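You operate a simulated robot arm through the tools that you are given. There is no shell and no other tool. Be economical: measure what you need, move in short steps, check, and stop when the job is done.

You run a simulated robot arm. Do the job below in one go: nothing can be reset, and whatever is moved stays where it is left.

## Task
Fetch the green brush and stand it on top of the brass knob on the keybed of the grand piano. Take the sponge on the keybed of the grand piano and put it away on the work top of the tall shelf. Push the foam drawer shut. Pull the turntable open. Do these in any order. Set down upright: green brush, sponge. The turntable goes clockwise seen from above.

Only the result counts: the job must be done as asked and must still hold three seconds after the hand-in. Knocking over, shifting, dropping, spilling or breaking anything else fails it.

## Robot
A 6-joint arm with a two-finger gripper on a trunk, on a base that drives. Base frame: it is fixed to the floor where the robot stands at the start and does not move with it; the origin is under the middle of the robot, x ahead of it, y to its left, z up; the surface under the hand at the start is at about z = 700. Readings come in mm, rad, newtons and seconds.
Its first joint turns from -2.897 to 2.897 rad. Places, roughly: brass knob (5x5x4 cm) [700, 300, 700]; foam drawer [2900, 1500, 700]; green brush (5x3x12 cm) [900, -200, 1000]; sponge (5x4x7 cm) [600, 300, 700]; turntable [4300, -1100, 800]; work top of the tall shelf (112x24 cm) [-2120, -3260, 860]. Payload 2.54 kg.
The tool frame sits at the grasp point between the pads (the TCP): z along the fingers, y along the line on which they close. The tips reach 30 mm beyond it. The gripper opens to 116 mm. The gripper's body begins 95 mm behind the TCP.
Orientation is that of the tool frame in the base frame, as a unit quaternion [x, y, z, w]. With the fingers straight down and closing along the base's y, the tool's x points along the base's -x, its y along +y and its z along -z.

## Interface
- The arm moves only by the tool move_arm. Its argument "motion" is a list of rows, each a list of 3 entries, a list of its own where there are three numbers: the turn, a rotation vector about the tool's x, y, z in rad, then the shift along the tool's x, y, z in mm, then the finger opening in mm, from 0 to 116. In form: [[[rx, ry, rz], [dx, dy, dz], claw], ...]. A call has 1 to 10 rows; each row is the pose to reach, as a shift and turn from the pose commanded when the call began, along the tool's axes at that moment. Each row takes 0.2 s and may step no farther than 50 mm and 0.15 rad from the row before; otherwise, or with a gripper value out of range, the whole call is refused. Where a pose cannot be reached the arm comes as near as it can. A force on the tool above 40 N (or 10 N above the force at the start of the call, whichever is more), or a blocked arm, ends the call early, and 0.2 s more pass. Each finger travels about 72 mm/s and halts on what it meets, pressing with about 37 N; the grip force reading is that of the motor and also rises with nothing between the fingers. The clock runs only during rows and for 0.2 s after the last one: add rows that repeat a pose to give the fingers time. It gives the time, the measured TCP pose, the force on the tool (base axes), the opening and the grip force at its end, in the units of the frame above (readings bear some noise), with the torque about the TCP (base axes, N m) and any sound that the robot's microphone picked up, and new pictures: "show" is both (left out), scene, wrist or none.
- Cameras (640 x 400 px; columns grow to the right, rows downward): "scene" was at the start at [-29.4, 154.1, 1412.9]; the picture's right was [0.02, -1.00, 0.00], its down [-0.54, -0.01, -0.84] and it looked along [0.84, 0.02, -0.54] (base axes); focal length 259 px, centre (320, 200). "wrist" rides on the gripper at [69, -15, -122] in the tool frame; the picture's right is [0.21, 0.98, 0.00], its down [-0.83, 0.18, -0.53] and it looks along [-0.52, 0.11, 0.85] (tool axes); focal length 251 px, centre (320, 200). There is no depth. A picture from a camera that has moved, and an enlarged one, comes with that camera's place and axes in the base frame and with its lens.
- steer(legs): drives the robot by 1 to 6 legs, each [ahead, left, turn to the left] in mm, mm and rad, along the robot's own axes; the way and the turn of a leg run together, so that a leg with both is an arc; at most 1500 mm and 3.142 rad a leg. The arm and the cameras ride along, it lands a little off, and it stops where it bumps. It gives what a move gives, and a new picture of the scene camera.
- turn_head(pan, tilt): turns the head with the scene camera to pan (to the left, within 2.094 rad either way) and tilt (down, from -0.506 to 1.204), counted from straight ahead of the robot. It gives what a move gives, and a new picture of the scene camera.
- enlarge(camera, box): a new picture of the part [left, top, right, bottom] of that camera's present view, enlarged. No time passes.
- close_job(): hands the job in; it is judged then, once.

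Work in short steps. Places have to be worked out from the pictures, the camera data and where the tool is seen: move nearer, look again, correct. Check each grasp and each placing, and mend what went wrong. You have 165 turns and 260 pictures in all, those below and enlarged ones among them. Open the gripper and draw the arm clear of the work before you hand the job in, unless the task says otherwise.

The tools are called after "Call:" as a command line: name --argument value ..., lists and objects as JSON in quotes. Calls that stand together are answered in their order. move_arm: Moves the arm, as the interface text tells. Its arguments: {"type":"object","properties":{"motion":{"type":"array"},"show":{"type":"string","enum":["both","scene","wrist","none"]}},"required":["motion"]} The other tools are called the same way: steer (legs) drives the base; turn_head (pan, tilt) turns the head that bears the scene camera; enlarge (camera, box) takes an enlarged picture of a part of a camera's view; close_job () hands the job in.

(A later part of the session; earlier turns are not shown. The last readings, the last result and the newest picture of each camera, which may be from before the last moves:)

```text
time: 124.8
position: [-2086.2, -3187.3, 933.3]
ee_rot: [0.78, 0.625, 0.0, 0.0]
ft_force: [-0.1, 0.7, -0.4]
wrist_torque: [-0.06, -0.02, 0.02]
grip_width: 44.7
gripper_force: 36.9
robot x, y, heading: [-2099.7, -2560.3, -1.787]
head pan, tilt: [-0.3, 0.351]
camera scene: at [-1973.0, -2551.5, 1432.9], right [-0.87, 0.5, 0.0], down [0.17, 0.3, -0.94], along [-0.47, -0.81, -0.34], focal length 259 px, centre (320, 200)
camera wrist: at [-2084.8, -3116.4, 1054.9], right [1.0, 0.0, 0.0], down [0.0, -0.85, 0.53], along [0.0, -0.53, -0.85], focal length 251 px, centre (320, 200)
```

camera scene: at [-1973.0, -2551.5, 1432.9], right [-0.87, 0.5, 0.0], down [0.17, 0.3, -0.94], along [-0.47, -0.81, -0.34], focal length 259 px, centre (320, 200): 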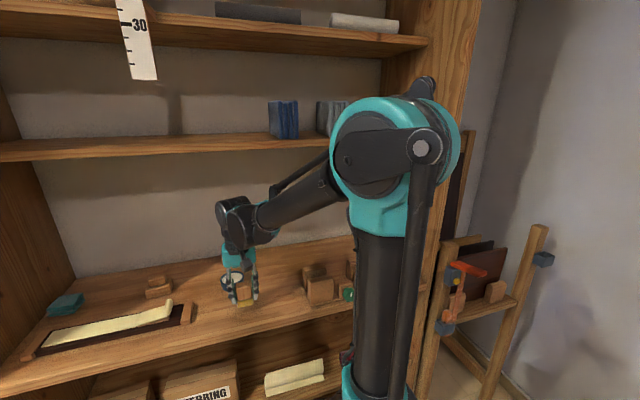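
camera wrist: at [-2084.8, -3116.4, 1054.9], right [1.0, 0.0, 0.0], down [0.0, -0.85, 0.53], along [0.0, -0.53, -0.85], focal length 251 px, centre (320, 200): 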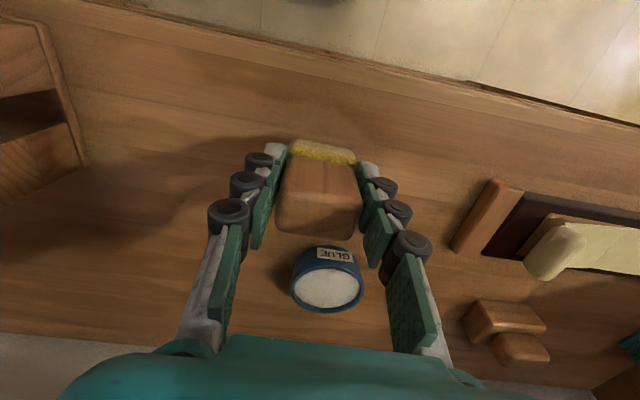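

Well placed in front of the glue jar. I lower in small steps to contact.

Call:
move_arm --motion '[[[0, 0, 0], [0, 0, 10], 20], [[0, 0, 0], [0, 0, 16], 20], [[0, 0, 0], [0, 0, 20], 20], [[0, 0, 0], [0, 0, 20], 20]]' --show "none"

Call:
enlarge --camera "scene" --box '[200, 220, 300, 320]'

```text
time: 125.8
position: [-2085.5, -3185.0, 911.9]
ee_rot: [0.781, 0.625, 0.001, 0.0]
ft_force: [-0.4, -0.2, -0.5]
wrist_torque: [0.0, -0.04, 0.02]
grip_width: 44.6
gripper_force: 36.8
robot x, y, heading: [-2102.3, -2554.4, -1.789]
head pan, tilt: [-0.3, 0.351]
```

```text
4.00 times, centred on (250, 270) of scene
camera zoom: at [-1973.0, -2551.6, 1432.9], right [-0.87, 0.5, 0.0], down [0.17, 0.3, -0.94], along [-0.47, -0.81, -0.34], focal length 1036 px, centre (600, -80)
```

zoom: 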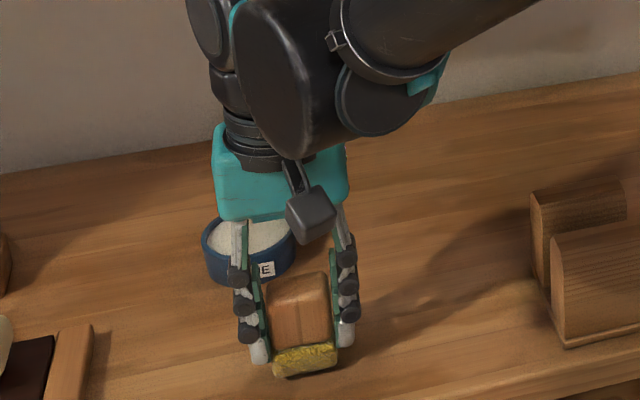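

Close to the board. Lower in 1.5 mm steps until contact.

Call:
move_arm --motion '[[[0, 0, 0], [0, 0, 2], 20], [[0, 0, 0], [0, 0, 4], 20], [[0, 0, 0], [0, 0, 4], 20]]' --show "none"

Call:
move_arm --motion '[[[0, 0, 0], [0, 0, 1.5], 20], [[0, 0, 0], [0, 0, 3], 20], [[0, 0, 0], [0, 0, 3], 20]]' --show "none"

Call:
enlarge --camera "scene" --box '[200, 220, 300, 320]'

```text
time: 126.6
position: [-2085.9, -3183.5, 907.5]
ee_rot: [0.78, 0.625, 0.0, 0.0]
ft_force: [1.9, -2.7, 12.2]
wrist_torque: [-0.17, -0.03, 0.03]
grip_width: 44.7
gripper_force: 36.9
robot x, y, heading: [-2100.0, -2558.2, -1.792]
head pan, tilt: [-0.3, 0.351]
```

```text
time: 127.4
position: [-2085.2, -3181.5, 903.4]
ee_rot: [0.78, 0.626, -0.001, 0.0]
ft_force: [4.5, -7.1, 32.7]
wrist_torque: [-0.21, -0.16, 0.04]
grip_width: 44.7
gripper_force: 37.3
robot x, y, heading: [-2104.9, -2555.4, -1.788]
head pan, tilt: [-0.3, 0.351]
```

```text
4.00 times, centred on (250, 270) of scene
camera zoom: at [-1972.8, -2550.9, 1432.8], right [-0.87, 0.5, 0.0], down [0.17, 0.3, -0.94], along [-0.47, -0.82, -0.34], focal length 1036 px, centre (600, -80)
```

zoom: 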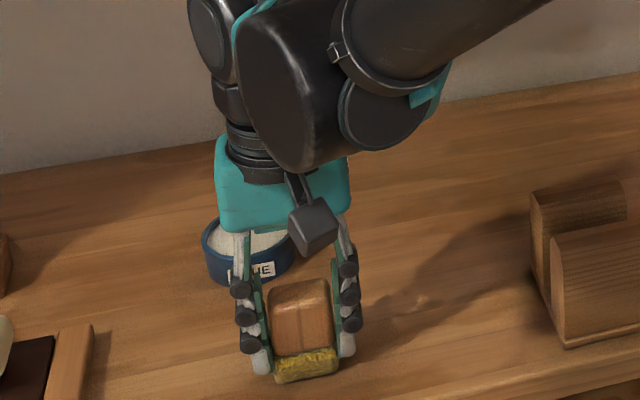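

The sponge is on the board. I ease up 3 mm and open slowly.

Call:
move_arm --motion '[[[0, 0, 0], [0, 0, -1.5], 20], [[0, 0, 0], [0, 0, -3], 20], [[0, 0, 0], [0, 0, -3], 46], [[0, 0, 0], [0, 0, -3], 49], [[0, 0, 0], [0, 0, -3], 55], [[0, 0, 0], [0, 0, -3], 65], [[0, 0, 0], [0, 0, -3], 76], [[0, 0, 0], [0, 0, -3], 76]]' --show "wrist"

Call:
enlarge --camera "scene" --box '[200, 220, 300, 320]'

```text
time: 129.2
position: [-2087.1, -3182.1, 905.9]
ee_rot: [0.78, 0.626, -0.001, 0.0]
ft_force: [-0.6, 0.0, 0.1]
wrist_torque: [-0.01, -0.02, 0.02]
grip_width: 76.0
gripper_force: 0.1
robot x, y, heading: [-2099.3, -2551.9, -1.789]
head pan, tilt: [-0.3, 0.351]
camera wrist: at [-2085.6, -3112.9, 1027.7], right [1.0, 0.0, 0.0], down [0.0, -0.85, 0.53], along [0.0, -0.53, -0.85], focal length 251 px, centre (320, 200)
```

wrist: 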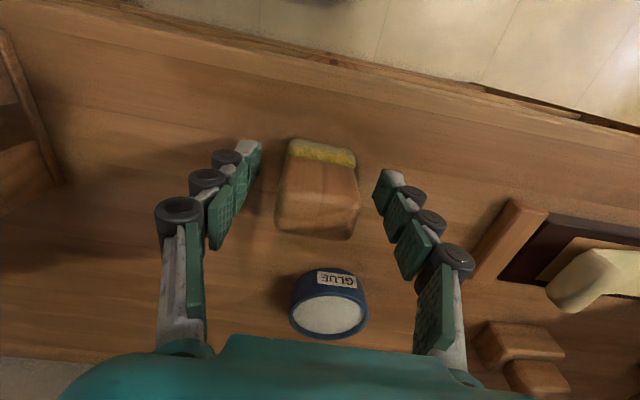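

```text
4.00 times, centred on (250, 270) of scene
camera zoom: at [-1973.0, -2551.6, 1432.9], right [-0.87, 0.5, 0.0], down [0.17, 0.3, -0.94], along [-0.47, -0.81, -0.34], focal length 1036 px, centre (600, -80)
```

zoom: 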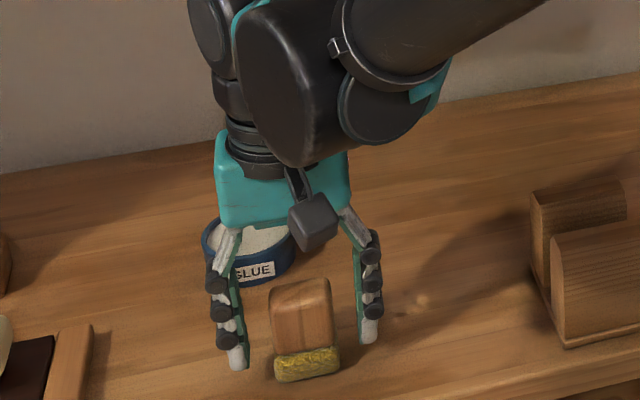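

The sponge stands upright, free. I rise 75 mm and withdraw toward the robot.

Call:
move_arm --motion '[[[0, 0, 0], [0, 0, -25], 76], [[0, 0, 0], [0, 0, -50], 76], [[0, 0, 0], [0, 0, -78], 76], [[0, 0, 0], [45, 0, -80], 76], [[0, 0, 0], [90, 0, -82], 76], [[0, 0, 0], [135, 0, -84], 76], [[0, 0, 0], [175, 0, -86], 76]]'

```text
time: 130.8
position: [-2048.2, -3011.3, 992.2]
ee_rot: [0.781, 0.625, -0.001, 0.0]
ft_force: [0.4, 0.1, 0.2]
wrist_torque: [0.02, 0.03, 0.04]
grip_width: 76.2
gripper_force: 0.0
robot x, y, heading: [-2099.4, -2557.1, -1.787]
head pan, tilt: [-0.3, 0.351]
camera scene: at [-1972.9, -2551.8, 1432.8], right [-0.87, 0.5, 0.0], down [0.17, 0.3, -0.94], along [-0.47, -0.81, -0.34], focal length 259 px, centre (320, 200)
camera wrist: at [-2045.8, -2942.2, 1114.3], right [1.0, 0.0, 0.0], down [0.0, -0.85, 0.53], along [0.0, -0.53, -0.85], focal length 251 px, centre (320, 200)
```

scene: 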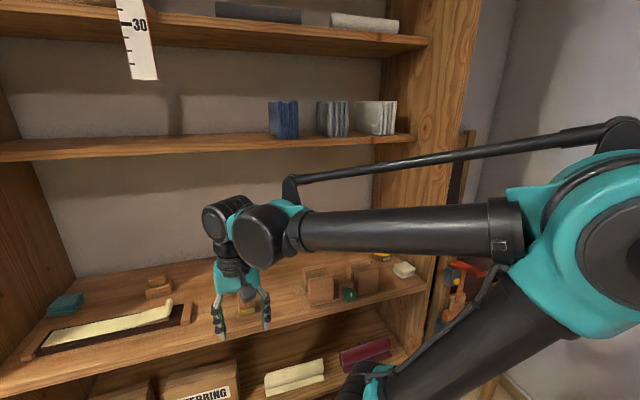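
wrist: 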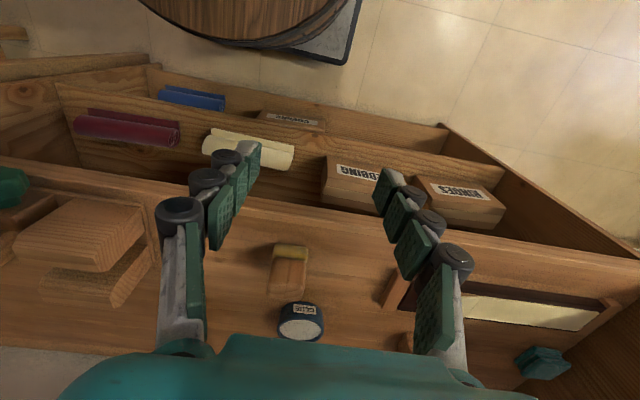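

Sponge is put away. Now I leave the shelf: back off, slide left, turn to face +x, and look.

Call:
steer --legs '[[-250, 0, 0], [0, 1000, 0], [0, 0, 1.79]]'

Call:
turn_head --pan 0 --tilt 0.3

```text
time: 141.7
position: [-647.6, -2374.9, 992.3]
ee_rot: [-0.009, 1.0, 0.0, -0.001]
ft_force: [0.0, 0.8, -0.2]
wrist_torque: [0.0, -0.02, 0.0]
grip_width: 76.2
gripper_force: 0.0
robot x, y, heading: [-1079.1, -2532.5, 0.018]
head pan, tilt: [-0.3, 0.351]
camera scene: at [-1109.8, -2409.6, 1432.9], right [-0.28, -0.96, 0.0], down [-0.33, 0.1, -0.94], along [0.9, -0.26, -0.34], focal length 259 px, centre (320, 200)
```

scene: 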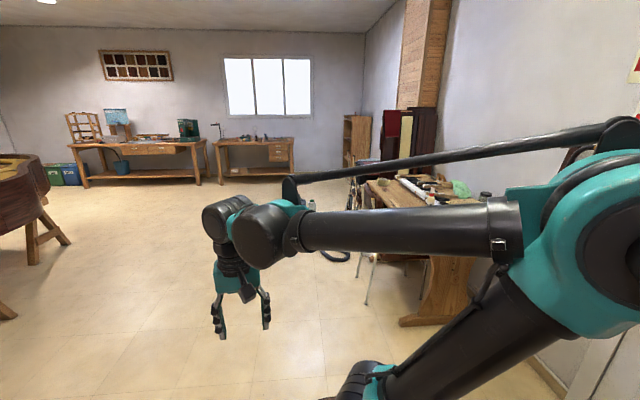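

```text
time: 142.5
position: [-648.9, -2375.6, 993.1]
ee_rot: [-0.009, 1.0, -0.001, 0.0]
ft_force: [0.0, -0.1, -0.1]
wrist_torque: [0.01, 0.0, 0.01]
grip_width: 76.0
gripper_force: 0.1
robot x, y, heading: [-1078.5, -2535.9, 0.019]
head pan, tilt: [0.0, 0.3]
camera scene: at [-1105.9, -2382.1, 1437.6], right [0.02, -1.0, 0.0], down [-0.3, 0.0, -0.96], along [0.96, 0.02, -0.3], focal length 259 px, centre (320, 200)
```

scene: 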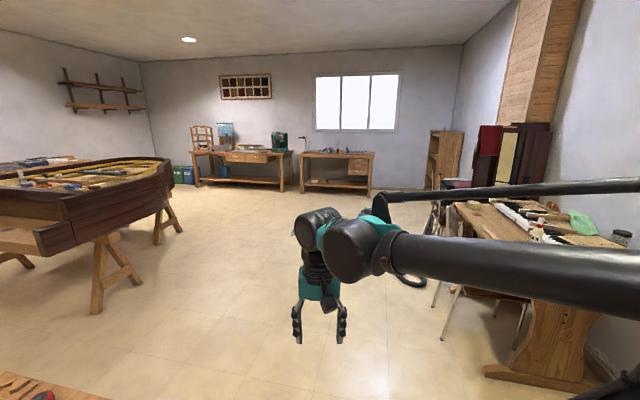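

The floor ahead is open. The turntable is on the far bench, near column 264. I drive diagonally to about [2900,-1400].

Call:
steer --legs '[[1330, 350, 0], [1330, 350, 0], [1330, 350, 0]]'

```text
time: 162.1
position: [3269.0, -1262.7, 992.6]
ee_rot: [0.018, 1.0, 0.001, 0.0]
ft_force: [-0.1, -0.4, 0.2]
wrist_torque: [0.01, 0.01, 0.02]
grip_width: 76.1
gripper_force: 0.1
robot x, y, heading: [2830.4, -1395.5, -0.038]
head pan, tilt: [0.0, 0.3]
camera scene: at [2810.9, -1244.4, 1437.6], right [-0.04, -1.0, 0.0], down [-0.3, 0.01, -0.96], along [0.95, -0.03, -0.3], focal length 259 px, centre (320, 200)
```

scene: 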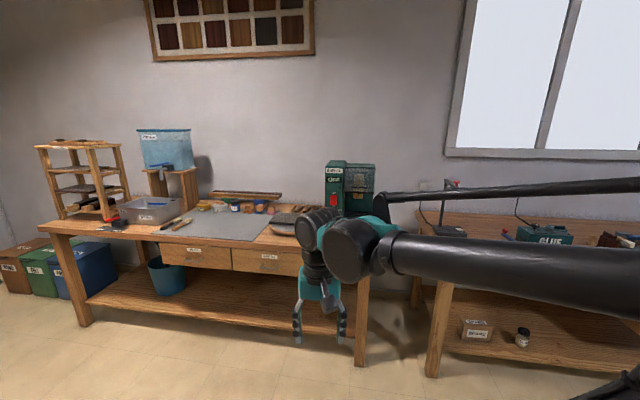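

The turntable should be near (287,227); I enlarge there.

Call:
enlarge --camera "scene" --box '[200, 170, 360, 270]'

```text
4.00 times, centred on (280, 220) of scene
camera zoom: at [2810.9, -1244.4, 1437.6], right [-0.04, -1.0, 0.0], down [-0.3, 0.01, -0.96], along [0.95, -0.03, -0.3], focal length 1036 px, centre (480, 120)
```

zoom: 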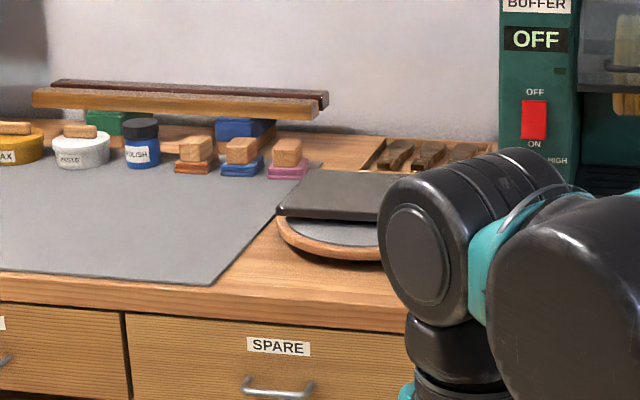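

A disc with a slab stands there, partly hidden by my arm. I slide right and forward a little for a clear view.

Call:
steer --legs '[[250, -330, 0.04]]'

Call:
turn_head --pan 0.3 --tilt 0.45

Call:
enlarge --camera "scene" --box '[220, 120, 420, 245]'

```text
time: 164.6
position: [3501.3, -1569.2, 993.6]
ee_rot: [-0.008, 1.0, 0.001, 0.0]
ft_force: [0.9, 0.6, 0.2]
wrist_torque: [0.02, 0.0, 0.0]
grip_width: 75.8
gripper_force: 0.0
robot x, y, heading: [3069.7, -1727.8, 0.017]
head pan, tilt: [0.0, 0.3]
camera scene: at [3044.2, -1574.8, 1437.6], right [0.02, -1.0, 0.0], down [-0.3, 0.0, -0.96], along [0.96, 0.02, -0.3], focal length 259 px, centre (320, 200)
```

scene: 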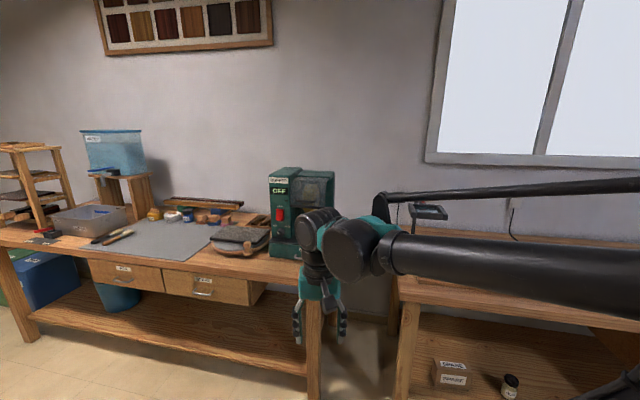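

```text
time: 165.4
position: [3501.8, -1568.7, 992.0]
ee_rot: [-0.007, 1.0, 0.0, 0.0]
ft_force: [-0.4, -0.4, 0.3]
wrist_torque: [0.02, 0.02, 0.01]
grip_width: 75.7
gripper_force: 0.0
robot x, y, heading: [3072.3, -1723.9, 0.014]
head pan, tilt: [0.3, 0.45]
camera scene: at [3038.2, -1547.8, 1423.7], right [0.31, -0.95, 0.0], down [-0.41, -0.13, -0.9], along [0.86, 0.28, -0.43], focal length 259 px, centre (320, 200)
```

scene: 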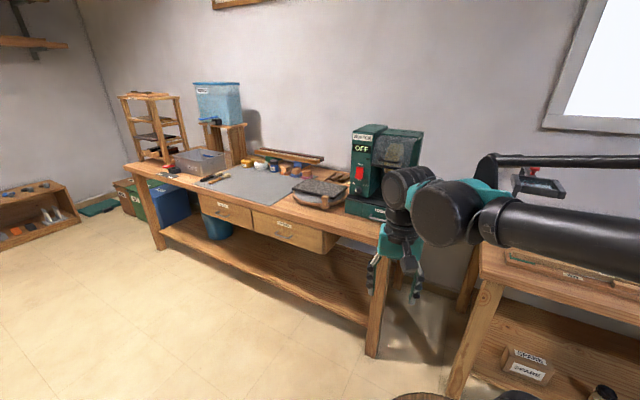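

```text
3.20 times, centred on (320, 182) of scene
camera zoom: at [3038.2, -1547.8, 1423.7], right [0.31, -0.95, 0.0], down [-0.41, -0.13, -0.9], along [0.86, 0.28, -0.43], focal length 829 px, centre (320, 256)
```

zoom: 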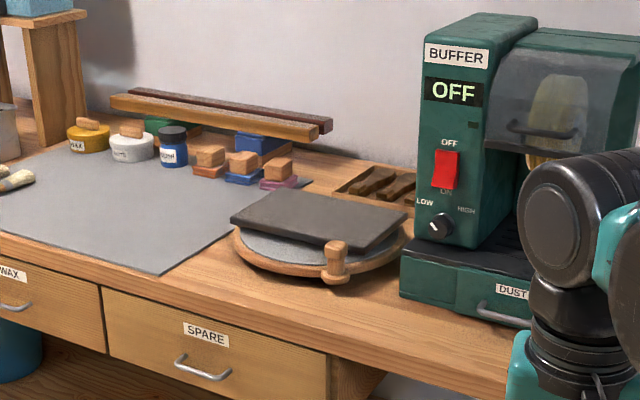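

The turntable has a wooden knob on its near rim; clockwise from above means pushing that knob toward +y. I drive in front of it.

Call:
steer --legs '[[0, 560, 0], [330, 0, 0]]'

Call:
turn_head --pan -0.1 --tilt 0.7

```text
time: 170.5
position: [3836.5, -990.8, 993.4]
ee_rot: [-0.01, 1.0, 0.001, -0.001]
ft_force: [0.5, 0.3, -0.5]
wrist_torque: [-0.03, -0.01, 0.02]
grip_width: 76.1
gripper_force: 0.1
robot x, y, heading: [3407.5, -1146.6, 0.02]
head pan, tilt: [0.3, 0.45]
camera scene: at [3372.9, -971.8, 1423.6], right [0.31, -0.95, 0.0], down [-0.41, -0.14, -0.9], along [0.85, 0.28, -0.44], focal length 259 px, centre (320, 200)
```

scene: 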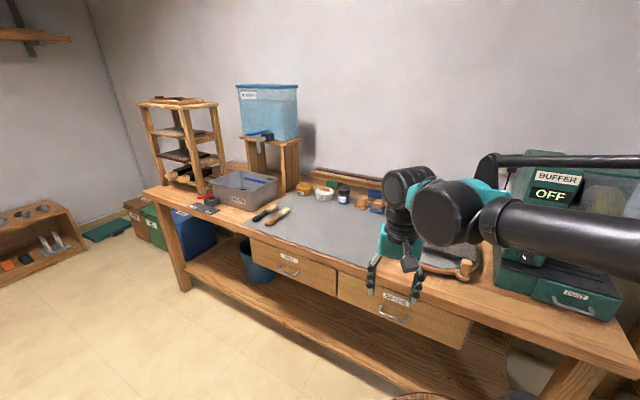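

```text
time: 171.4
position: [3837.6, -991.6, 993.4]
ee_rot: [-0.01, 1.0, 0.0, 0.0]
ft_force: [-1.0, 0.1, 0.9]
wrist_torque: [-0.02, 0.0, 0.0]
grip_width: 75.9
gripper_force: 0.1
robot x, y, heading: [3404.9, -1153.0, 0.023]
head pan, tilt: [-0.099, 0.7]
camera scene: at [3370.3, -1007.4, 1401.5], right [-0.08, -1.0, 0.0], down [-0.64, 0.05, -0.77], along [0.76, -0.06, -0.64], focal length 259 px, centre (320, 200)
```

scene: 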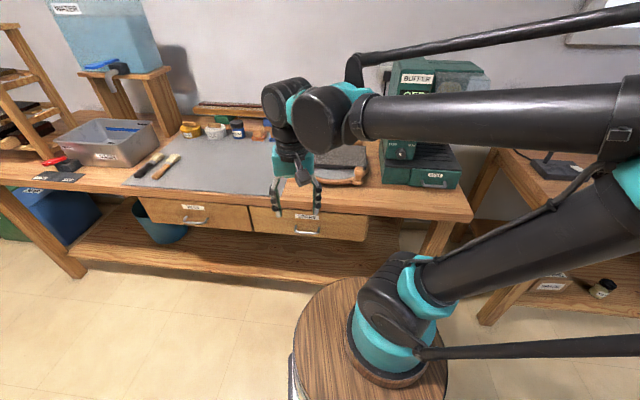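

Knob is near [4200,-1203]. I bring the hand over, keeping clear of the buffer machine, to look with the wrist camera.

Call:
move_arm --motion '[[[0, 0, 0], [-40, -26, 0], 76], [[0, 0, 0], [-80, -53, 0], 76], [[0, 0, 0], [-120, -80, 0], 76], [[0, 0, 0], [-160, -106, 0], 76], [[0, 0, 0], [-200, -132, 0], 76], [[0, 0, 0], [-240, -155, 0], 76]]'

```text
time: 172.8
position: [4079.2, -1139.5, 995.2]
ee_rot: [-0.01, 1.0, 0.0, 0.0]
ft_force: [-0.1, 0.2, -0.8]
wrist_torque: [-0.02, -0.04, 0.01]
grip_width: 76.0
gripper_force: 0.0
robot x, y, heading: [3408.5, -1147.6, 0.021]
head pan, tilt: [-0.099, 0.7]
camera scene: at [3370.0, -1007.4, 1401.4], right [-0.08, -1.0, 0.0], down [-0.64, 0.05, -0.77], along [0.76, -0.06, -0.64], focal length 259 px, centre (320, 200)
camera wrist: at [4012.3, -1157.0, 1116.6], right [-0.23, 0.97, 0.0], down [0.82, 0.2, 0.53], along [0.52, 0.13, -0.85], focal length 251 px, centre (320, 200)
```

scene: 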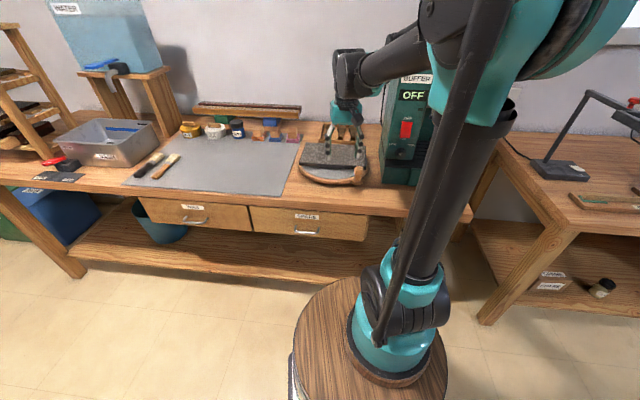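
wrist: 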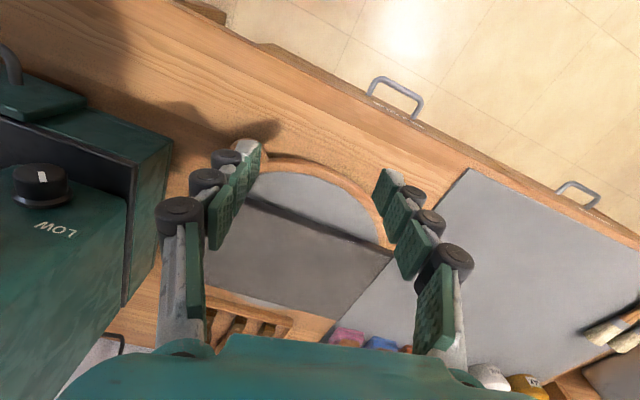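

The knob is partly behind the left finger. I enlarge the region in both cameras.

Call:
enlarge --camera "wrist" --box '[180, 100, 420, 300]'

Call:
enlarge --camera "scene" --box '[270, 100, 430, 200]'

```text
2.00 times, centred on (300, 200) of wrist
camera zoom: at [4012.3, -1157.0, 1116.6], right [-0.23, 0.97, 0.0], down [0.82, 0.2, 0.53], along [0.52, 0.13, -0.85], focal length 503 px, centre (360, 200)
```

zoom: 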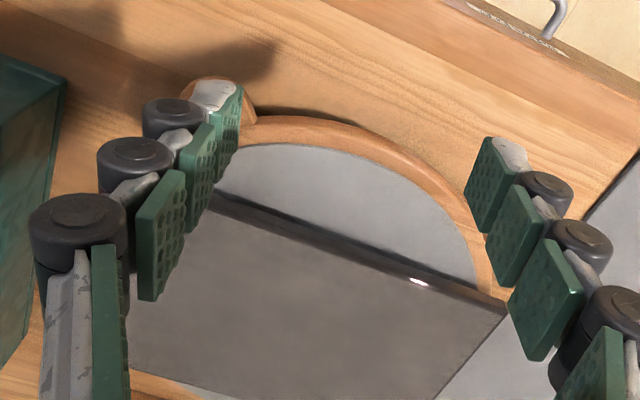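

```text
4.00 times, centred on (350, 150) of scene
camera zoom: at [3370.0, -1007.4, 1401.4], right [-0.08, -1.0, 0.0], down [-0.64, 0.05, -0.77], along [0.76, -0.06, -0.64], focal length 1036 px, centre (200, 400)
```

zoom: 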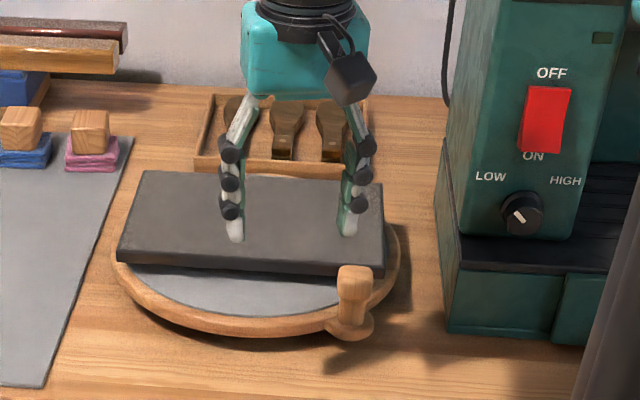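

The knob is a post (~25 mm) on a lobe at about [4165,-1222], disc centre about [4312,-1140]. I turn the tool so the fingers close along the tangent and look from just in front of it.

Call:
move_arm --motion '[[[0, 0, -0.125], [5, -20, 0], 60], [[0, 0, -0.25], [10, -40, 0], 50], [[0, 0, -0.375], [10, -60, 0], 50], [[0, 0, -0.5], [10, -78, 0], 50]]'

Call:
enlarge --camera "wrist" --box '[220, 80, 420, 240]'

```text
time: 173.8
position: [4071.7, -1218.8, 993.7]
ee_rot: [-0.258, 0.966, 0.0, 0.0]
ft_force: [1.1, -0.7, 0.8]
wrist_torque: [0.0, 0.02, 0.01]
grip_width: 49.9
gripper_force: 0.0
robot x, y, heading: [3405.4, -1148.6, 0.018]
head pan, tilt: [-0.099, 0.7]
camera scene: at [3370.3, -1007.4, 1401.5], right [-0.08, -1.0, 0.0], down [-0.64, 0.05, -0.76], along [0.76, -0.06, -0.64], focal length 259 px, centre (320, 200)
camera wrist: at [4019.9, -1267.1, 1114.6], right [-0.67, 0.74, 0.0], down [0.63, 0.57, 0.53], along [0.4, 0.36, -0.85], focal length 251 px, centre (320, 200)
```

scene: 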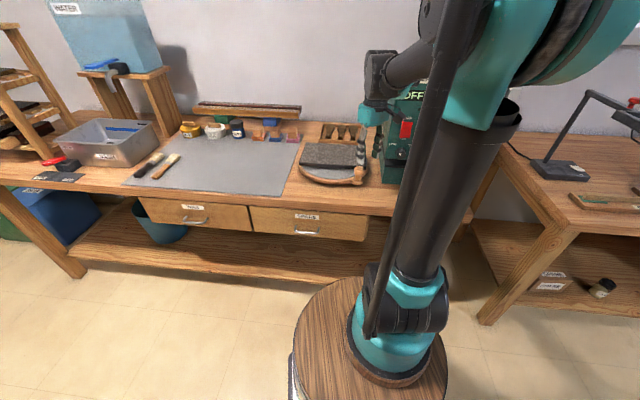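
wrist: 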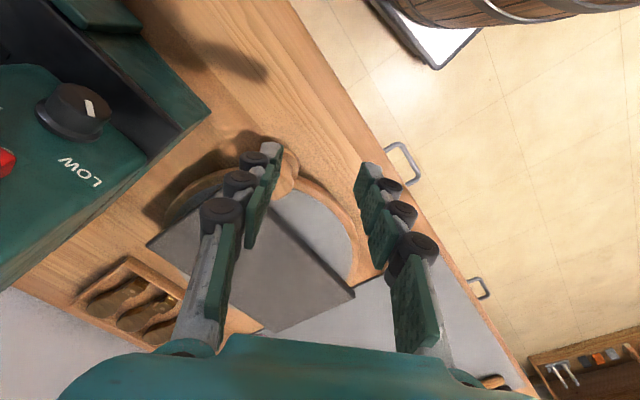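

```text
2.50 times, centred on (320, 160) of wrist
camera zoom: at [4019.9, -1267.1, 1114.6], right [-0.67, 0.74, 0.0], down [0.63, 0.57, 0.53], along [0.4, 0.36, -0.85], focal length 629 px, centre (320, 300)
```

zoom: 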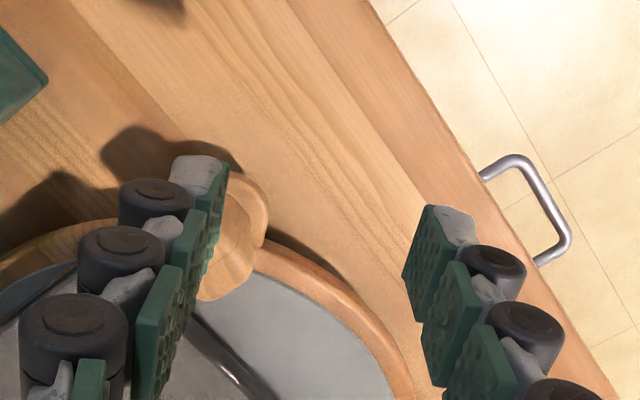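

The knob sits near [4155,-1216]. I move over it at z≈940 and look again.

Call:
move_arm --motion '[[[0, 0, 0], [-35, -19, 0], 60], [[0, 0, 0], [-70, -38, 0], 60], [[0, 0, 0], [-70, -38, 25], 60], [[0, 0, 0], [-70, -38, 50], 60]]'

Call:
enlarge --camera "wrist" --box '[220, 80, 420, 240]'

Call:
enlarge --camera "scene" --box '[290, 100, 418, 200]'

```text
time: 174.8
position: [4150.0, -1218.2, 943.1]
ee_rot: [-0.257, 0.966, 0.0, 0.0]
ft_force: [0.0, -0.2, -0.1]
wrist_torque: [-0.02, -0.03, 0.03]
grip_width: 59.9
gripper_force: 0.2
robot x, y, heading: [3403.5, -1151.3, 0.02]
head pan, tilt: [-0.099, 0.7]
camera scene: at [3370.3, -1007.5, 1401.5], right [-0.08, -1.0, 0.0], down [-0.64, 0.05, -0.76], along [0.76, -0.06, -0.64], focal length 259 px, centre (320, 200)
camera wrist: at [4098.8, -1267.2, 1064.9], right [-0.67, 0.74, 0.0], down [0.63, 0.57, 0.53], along [0.4, 0.36, -0.85], focal length 251 px, centre (320, 200)
```

scene: 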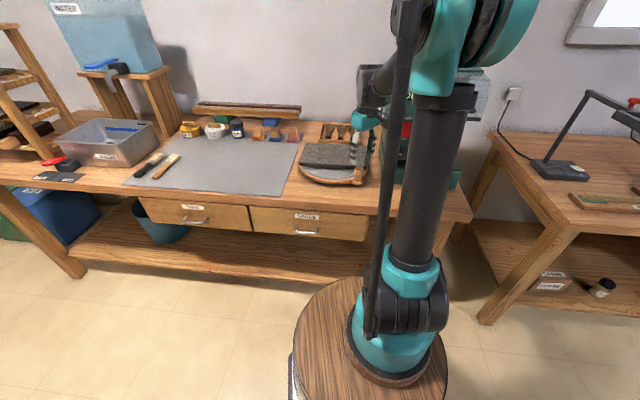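
wrist: 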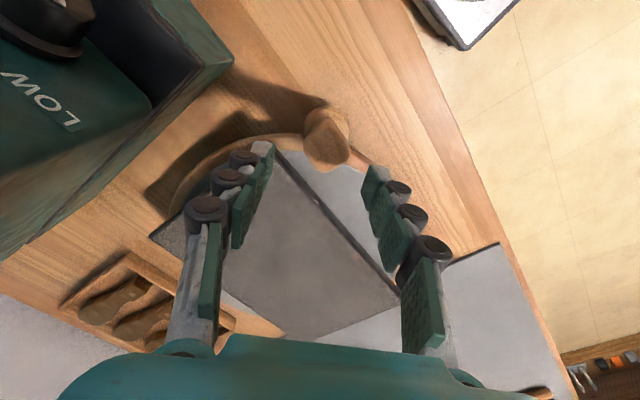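

```text
2.50 times, centred on (320, 160) of wrist
camera zoom: at [4098.8, -1267.2, 1064.9], right [-0.67, 0.74, 0.0], down [0.63, 0.57, 0.53], along [0.4, 0.36, -0.85], focal length 629 px, centre (320, 300)
```

zoom: 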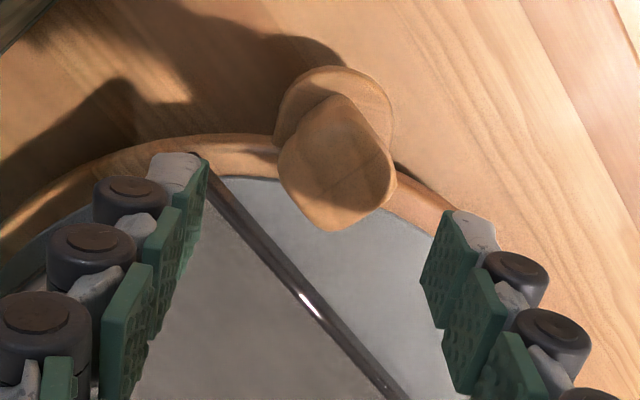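

```text
4.00 times, centred on (354, 150) of scene
camera zoom: at [3370.3, -1007.5, 1401.5], right [-0.08, -1.0, 0.0], down [-0.64, 0.05, -0.76], along [0.76, -0.06, -0.64], focal length 1036 px, centre (184, 400)
```

zoom: 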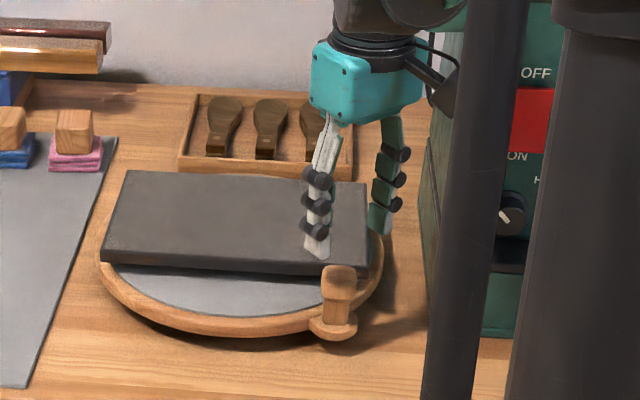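

Now the post is clear: centred at about [4150,-1213], head ~37 mm wide. I shift 4 mm, and lower to z≈865 with the fingers straddling it.

Call:
move_arm --motion '[[[0, 0, 0], [0, 4, 20], 56], [[0, 0, 0], [0, 4, 40], 56], [[0, 0, 0], [0, 4, 60], 56], [[0, 0, 0], [0, 4, 78], 56]]' --show "wrist"

Call:
enlarge --camera "wrist" --box '[220, 80, 420, 240]'

```text
time: 175.8
position: [4149.6, -1215.0, 861.9]
ee_rot: [-0.257, 0.966, 0.0, 0.0]
ft_force: [-0.3, -0.2, 1.0]
wrist_torque: [-0.01, -0.03, -0.01]
grip_width: 55.9
gripper_force: 0.0
robot x, y, heading: [3409.2, -1154.9, 0.02]
head pan, tilt: [-0.099, 0.7]
camera wrist: at [4098.0, -1263.3, 983.3], right [-0.67, 0.74, 0.0], down [0.63, 0.57, 0.53], along [0.4, 0.36, -0.85], focal length 251 px, centre (320, 200)
```

wrist: 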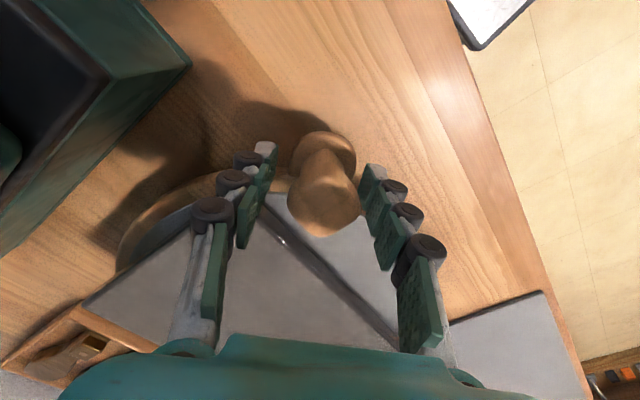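

```text
2.50 times, centred on (320, 160) of wrist
camera zoom: at [4098.0, -1263.3, 983.3], right [-0.67, 0.74, 0.0], down [0.63, 0.57, 0.53], along [0.4, 0.36, -0.85], focal length 629 px, centre (320, 300)
```

zoom: 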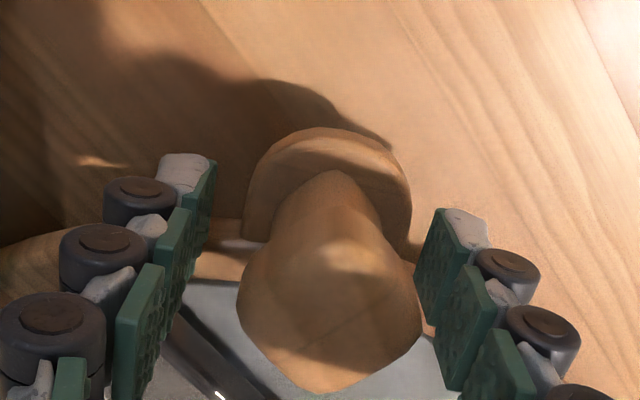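

The post is between the fingers. I narrow to a loose cage (43 mm) and lead it along the arc clockwise, first 0.3 rad.

Call:
move_arm --motion '[[[0, 0, 0], [0, 2, 0], 48], [[0, 0, 0], [0, 2, 0], 43], [[0, 0, 0.05], [-1, 9, 0], 43], [[0, 0, 0.1], [-2.6, 17.5, 0], 43], [[0, 0, 0.15], [-4.7, 26, 0], 43], [[0, 0, 0.2], [-6.9, 34.8, 0], 43], [[0, 0, 0.25], [-9.9, 43, 0], 43], [[0, 0, 0.3], [-13, 51.4, 0], 43]]'

```text
time: 177.6
position: [4134.1, -1163.0, 864.5]
ee_rot: [-0.109, 0.994, -0.001, 0.0]
ft_force: [-3.2, -1.6, 2.3]
wrist_torque: [-0.01, 0.09, -0.13]
grip_width: 43.7
gripper_force: 0.5
robot x, y, heading: [3407.1, -1147.4, 0.015]
head pan, tilt: [-0.099, 0.7]
camera scene: at [3370.2, -1007.5, 1401.5], right [-0.08, -1.0, 0.0], down [-0.64, 0.05, -0.77], along [0.76, -0.06, -0.64], focal length 259 px, centre (320, 200)
camera wrist: at [4071.3, -1194.0, 985.9], right [-0.42, 0.91, 0.0], down [0.77, 0.36, 0.53], along [0.48, 0.23, -0.85], focal length 251 px, centre (320, 200)
```

scene: 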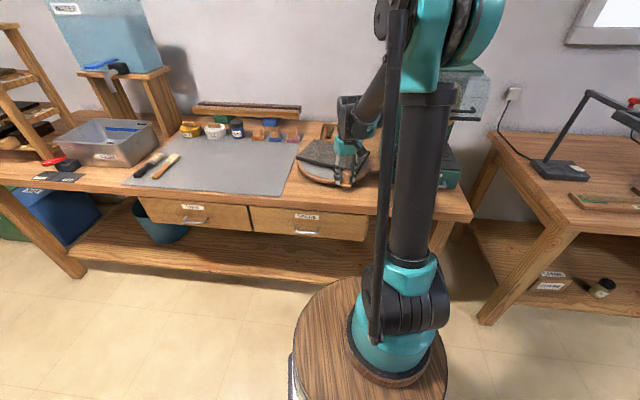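
wrist: 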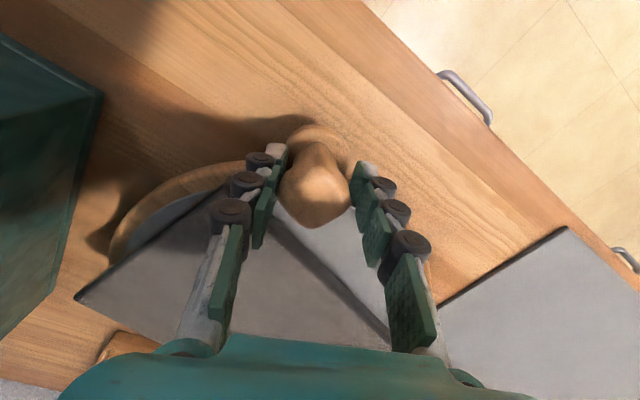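

The disc follows with little force. I continue another 0.5 rad.

Call:
move_arm --motion '[[[0, 0, 0.05], [-1.2, 8.8, 0], 43], [[0, 0, 0.1], [-2.6, 17.6, 0], 43], [[0, 0, 0.15], [-4.5, 26.3, 0], 43], [[0, 0, 0.2], [-6.8, 34.8, 0], 43], [[0, 0, 0.25], [-9.7, 43.3, 0], 43], [[0, 0, 0.3], [-12.9, 51.5, 0], 43], [[0, 0, 0.35], [-16.5, 59.6, 0], 43], [[0, 0, 0.4], [-20.5, 67.4, 0], 43], [[0, 0, 0.45], [-25, 75.2, 0], 43], [[0, 0, 0.5], [-29.8, 82.7, 0], 43]]'

```text
time: 179.8
position: [4145.9, -1076.3, 866.3]
ee_rot: [0.14, 0.99, 0.001, 0.0]
ft_force: [0.5, -0.2, 0.2]
wrist_torque: [0.04, 0.03, 0.02]
grip_width: 43.5
gripper_force: 0.0
robot x, y, heading: [3411.1, -1148.8, 0.018]
head pan, tilt: [-0.099, 0.7]
camera scene: at [3370.4, -1007.5, 1401.5], right [-0.08, -1.0, 0.0], down [-0.64, 0.05, -0.76], along [0.76, -0.06, -0.64], focal length 259 px, centre (320, 200)
camera wrist: at [4076.0, -1072.3, 987.1], right [0.07, 1.0, 0.0], down [0.84, -0.06, 0.53], along [0.53, -0.03, -0.85], focal length 251 px, centre (320, 200)
```

scene: 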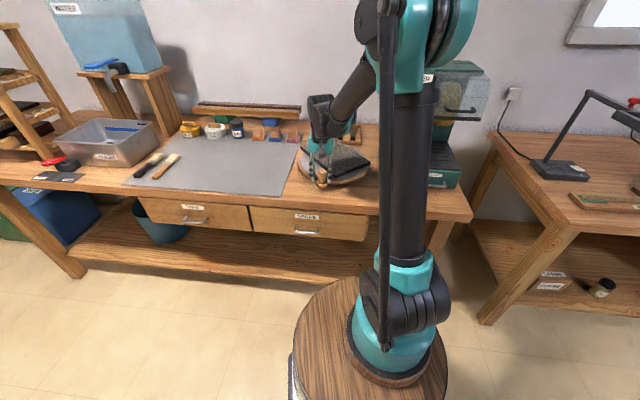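
wrist: 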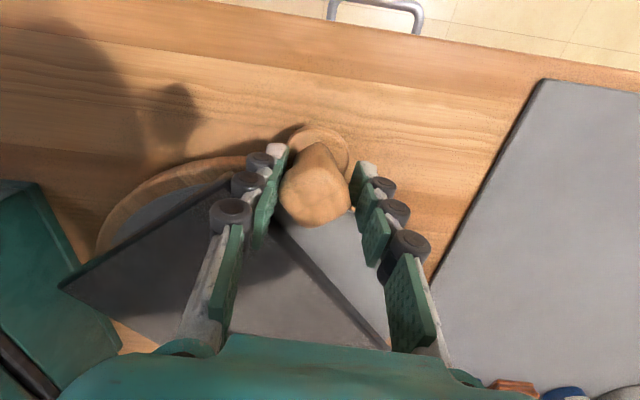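

Good; about 0.8 rad so far. The same tool-frame arc again for 0.5 rad more.

Call:
move_arm --motion '[[[0, 0, 0.05], [-1.2, 8.8, 0], 43], [[0, 0, 0.1], [-2.6, 17.6, 0], 43], [[0, 0, 0.15], [-4.5, 26.3, 0], 43], [[0, 0, 0.2], [-6.8, 34.8, 0], 43], [[0, 0, 0.25], [-9.7, 43.3, 0], 43], [[0, 0, 0.3], [-12.9, 51.5, 0], 43], [[0, 0, 0.35], [-16.5, 59.6, 0], 43], [[0, 0, 0.4], [-20.5, 67.4, 0], 43], [[0, 0, 0.45], [-25, 75.2, 0], 43], [[0, 0, 0.5], [-29.8, 82.7, 0], 43]]'

```text
time: 182.0
position: [4198.2, -1003.4, 864.6]
ee_rot: [0.381, 0.925, 0.0, 0.0]
ft_force: [2.2, 2.1, 1.1]
wrist_torque: [0.05, -0.01, -0.01]
grip_width: 44.7
gripper_force: 0.5
robot x, y, heading: [3407.7, -1149.8, 0.02]
head pan, tilt: [-0.099, 0.7]
camera scene: at [3370.4, -1007.4, 1401.5], right [-0.08, -1.0, 0.0], down [-0.64, 0.05, -0.76], along [0.76, -0.06, -0.64], focal length 259 px, centre (320, 200)
camera wrist: at [4139.0, -967.6, 987.2], right [0.54, 0.84, 0.0], down [0.71, -0.45, 0.53], along [0.45, -0.29, -0.85], focal length 251 px, centre (320, 200)
```

scene: 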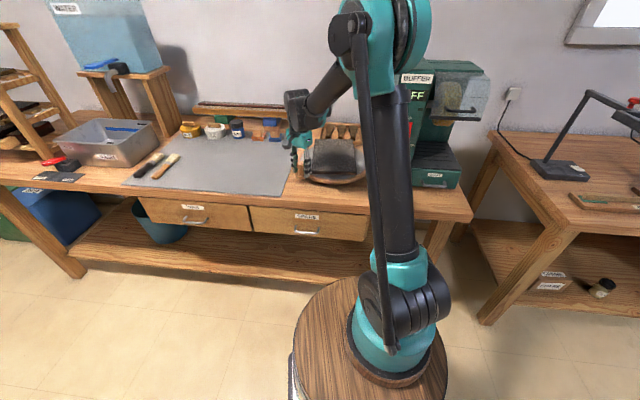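
wrist: 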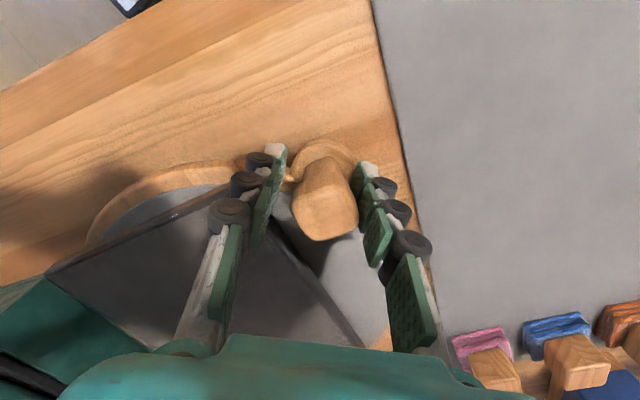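

1.3 rad and still free. I go on by 0.4 rad.

Call:
move_arm --motion '[[[0, 0, 0.05], [-1.2, 8.8, 0], 43], [[0, 0, 0.1], [-2.6, 17.6, 0], 43], [[0, 0, 0.15], [-4.5, 26.3, 0], 43], [[0, 0, 0.2], [-6.8, 34.8, 0], 43], [[0, 0, 0.25], [-9.7, 43.3, 0], 43], [[0, 0, 0.3], [-12.9, 51.5, 0], 43], [[0, 0, 0.35], [-16.5, 59.6, 0], 43], [[0, 0, 0.4], [-20.5, 67.4, 0], 43]]'

```text
time: 183.0
position: [4223.4, -988.3, 865.2]
ee_rot: [0.472, 0.881, -0.004, -0.001]
ft_force: [-18.8, -11.5, 4.6]
wrist_torque: [-0.21, 0.12, -0.1]
grip_width: 59.2
gripper_force: 12.2
robot x, y, heading: [3407.1, -1149.8, 0.018]
head pan, tilt: [-0.099, 0.7]
stopped in row 5: the force on the tool passed its limit at 42 N (the readings are from after the stop); the commanded pose is now the measured one
camera scene: at [3369.1, -1008.2, 1401.5], right [-0.08, -1.0, 0.0], down [-0.64, 0.05, -0.77], along [0.76, -0.06, -0.64], focal length 259 px, centre (320, 200)
camera wrist: at [4173.9, -939.9, 986.4], right [0.69, 0.72, -0.01], down [0.61, -0.58, 0.53], along [0.38, -0.38, -0.85], focal length 251 px, centre (320, 200)
```

scene: 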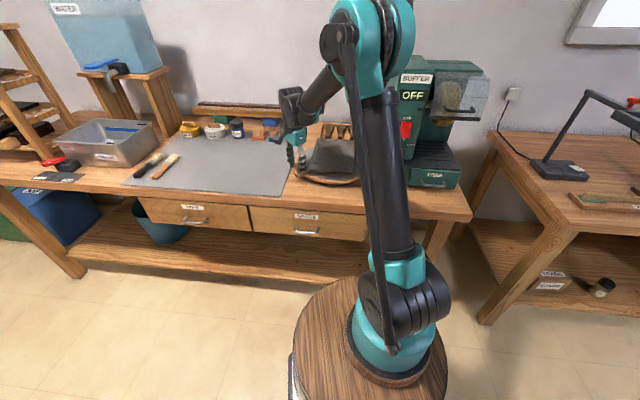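
wrist: 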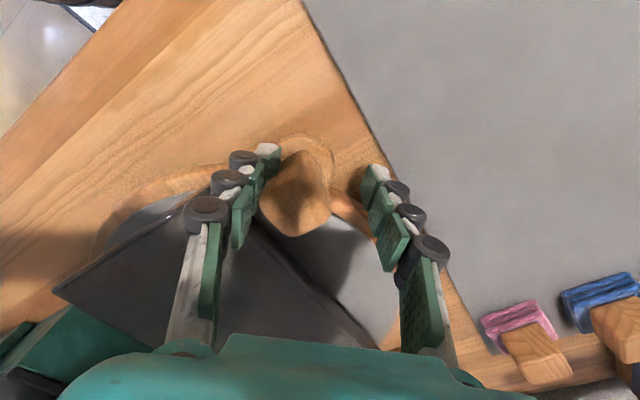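

The push ended against the end stop after about 1.4 rad: the turntable is fully open. I relieve the pressure, open the fingers, and rise.

Call:
move_arm --motion '[[[0, 0, 0], [0, -6, 0], 64], [[0, 0, 0], [0, -8, 0], 72], [[0, 0, 0], [0, -8, -15], 76], [[0, 0, 0], [0, -8, -50], 76], [[0, 0, 0], [0, -8, -95], 76], [[0, 0, 0], [0, -8, -140], 76]]'

Call:
enlarge --camera "wrist" --box '[160, 80, 480, 280]'

```text
time: 184.4
position: [4220.3, -992.5, 1005.4]
ee_rot: [0.473, 0.881, -0.003, -0.001]
ft_force: [-0.6, 0.4, -0.3]
wrist_torque: [-0.01, -0.03, 0.0]
grip_width: 76.0
gripper_force: 0.1
robot x, y, heading: [3406.8, -1149.0, 0.018]
head pan, tilt: [-0.099, 0.7]
camera scene: at [3370.3, -1007.6, 1401.5], right [-0.08, -1.0, 0.0], down [-0.64, 0.05, -0.76], along [0.76, -0.06, -0.64], focal length 259 px, centre (320, 200)
camera wrist: at [4171.5, -943.8, 1125.9], right [0.69, 0.72, -0.01], down [0.61, -0.59, 0.53], along [0.38, -0.37, -0.85], focal length 251 px, centre (320, 200)
```

scene: 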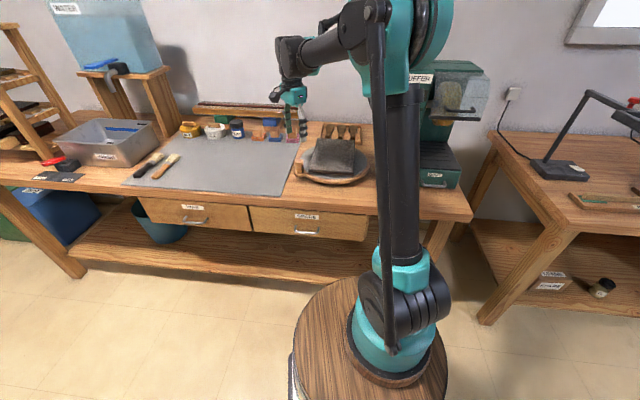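
wrist: 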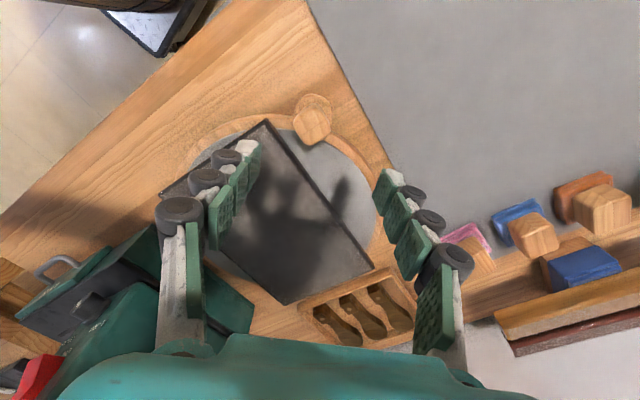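

```text
2.00 times, centred on (320, 180) of wrist
camera zoom: at [4171.5, -943.8, 1125.9], right [0.69, 0.72, -0.01], down [0.61, -0.59, 0.53], along [0.38, -0.37, -0.85], focal length 503 px, centre (320, 240)
```

zoom: 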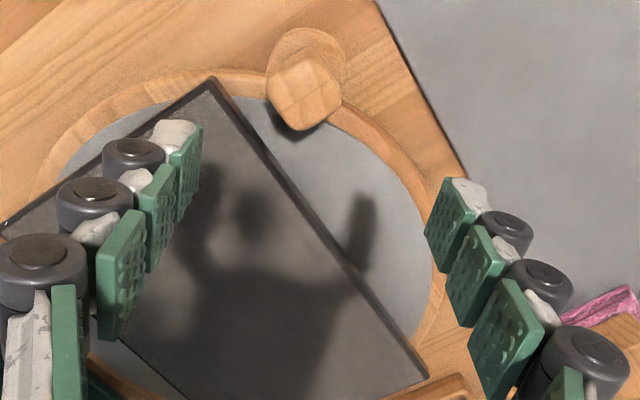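

The post rests at about 80° from its start. I check that the brush tray behind wasn't touched by comparing the same scene box as before.

Call:
enlarge --camera "scene" --box '[270, 100, 430, 200]'

```text
4.00 times, centred on (350, 150) of scene
camera zoom: at [3370.3, -1007.6, 1401.5], right [-0.08, -1.0, 0.0], down [-0.64, 0.05, -0.76], along [0.76, -0.06, -0.64], focal length 1036 px, centre (200, 400)
```

zoom: 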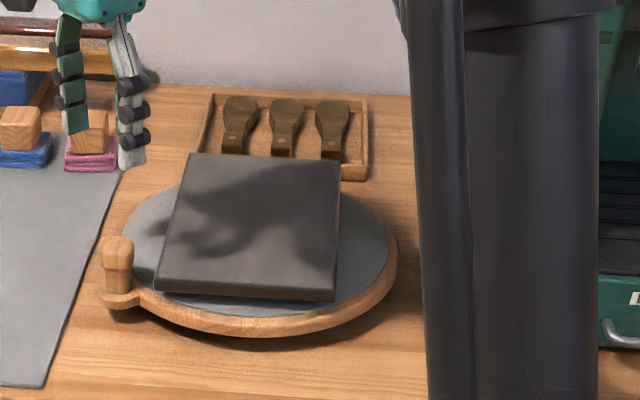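

Tray unmoved; turntable open. Next I fold the arm back and then head for the foam drawer.

Call:
move_arm --motion '[[[0, 0, -0.12], [28, -31, 0], 76], [[0, 0, -0.24], [56, -62, 0], 76], [[0, 0, -0.36], [84, -93, 0], 76], [[0, 0, -0.48], [112, -124, 0], 76], [[0, 0, -0.6], [140, -154, 0], 76], [[0, 0, -0.72], [168, -185, 0], 76], [[0, 0, -0.84], [196, -216, 0], 76], [[0, 0, -0.96], [224, -247, 0], 76]]' --show "none"

Call:
turn_head --pan 1.7 --tilt 0.3

```text
time: 186.2
position: [3888.2, -943.0, 1006.4]
ee_rot: [0.011, 1.0, -0.002, -0.002]
ft_force: [0.5, 1.0, 0.3]
wrist_torque: [-0.04, 0.01, 0.0]
grip_width: 76.0
gripper_force: 0.0
robot x, y, heading: [3404.3, -1154.1, 0.021]
head pan, tilt: [-0.099, 0.7]
```

```text
time: 188.0
position: [3888.6, -943.6, 1006.3]
ee_rot: [0.013, 1.0, -0.002, -0.002]
ft_force: [1.3, -0.4, -0.5]
wrist_torque: [0.02, 0.01, 0.01]
grip_width: 76.1
gripper_force: 0.1
robot x, y, heading: [3404.4, -1148.3, 0.018]
head pan, tilt: [1.7, 0.3]
camera scene: at [3271.7, -908.5, 1437.6], right [0.99, 0.15, 0.0], down [0.04, -0.29, -0.96], along [-0.14, 0.94, -0.3], focal length 259 px, centre (320, 200)
```

scene: 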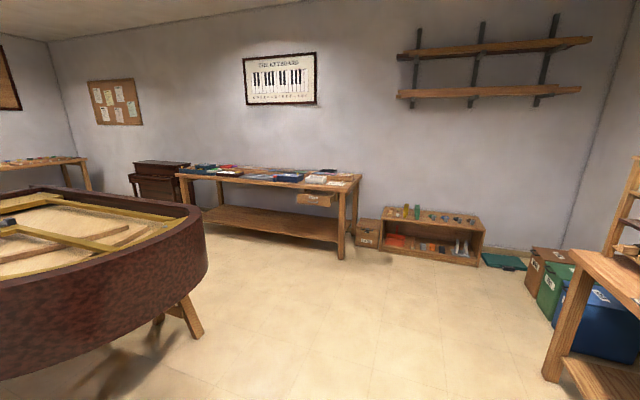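

The foam drawer is the little drawer sticking out under the bench top at (315,199). I enlarge.

Call:
enlarge --camera "scene" --box '[260, 150, 400, 260]'

```text
3.64 times, centred on (330, 205) of scene
camera zoom: at [3271.7, -908.5, 1437.6], right [0.99, 0.15, 0.0], down [0.04, -0.29, -0.96], along [-0.14, 0.94, -0.3], focal length 942 px, centre (284, 182)
```

zoom: 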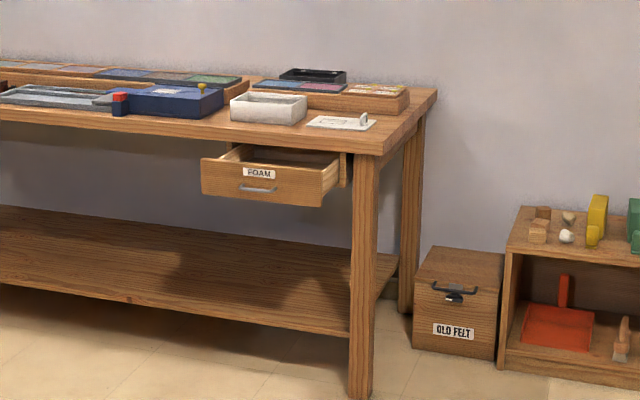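

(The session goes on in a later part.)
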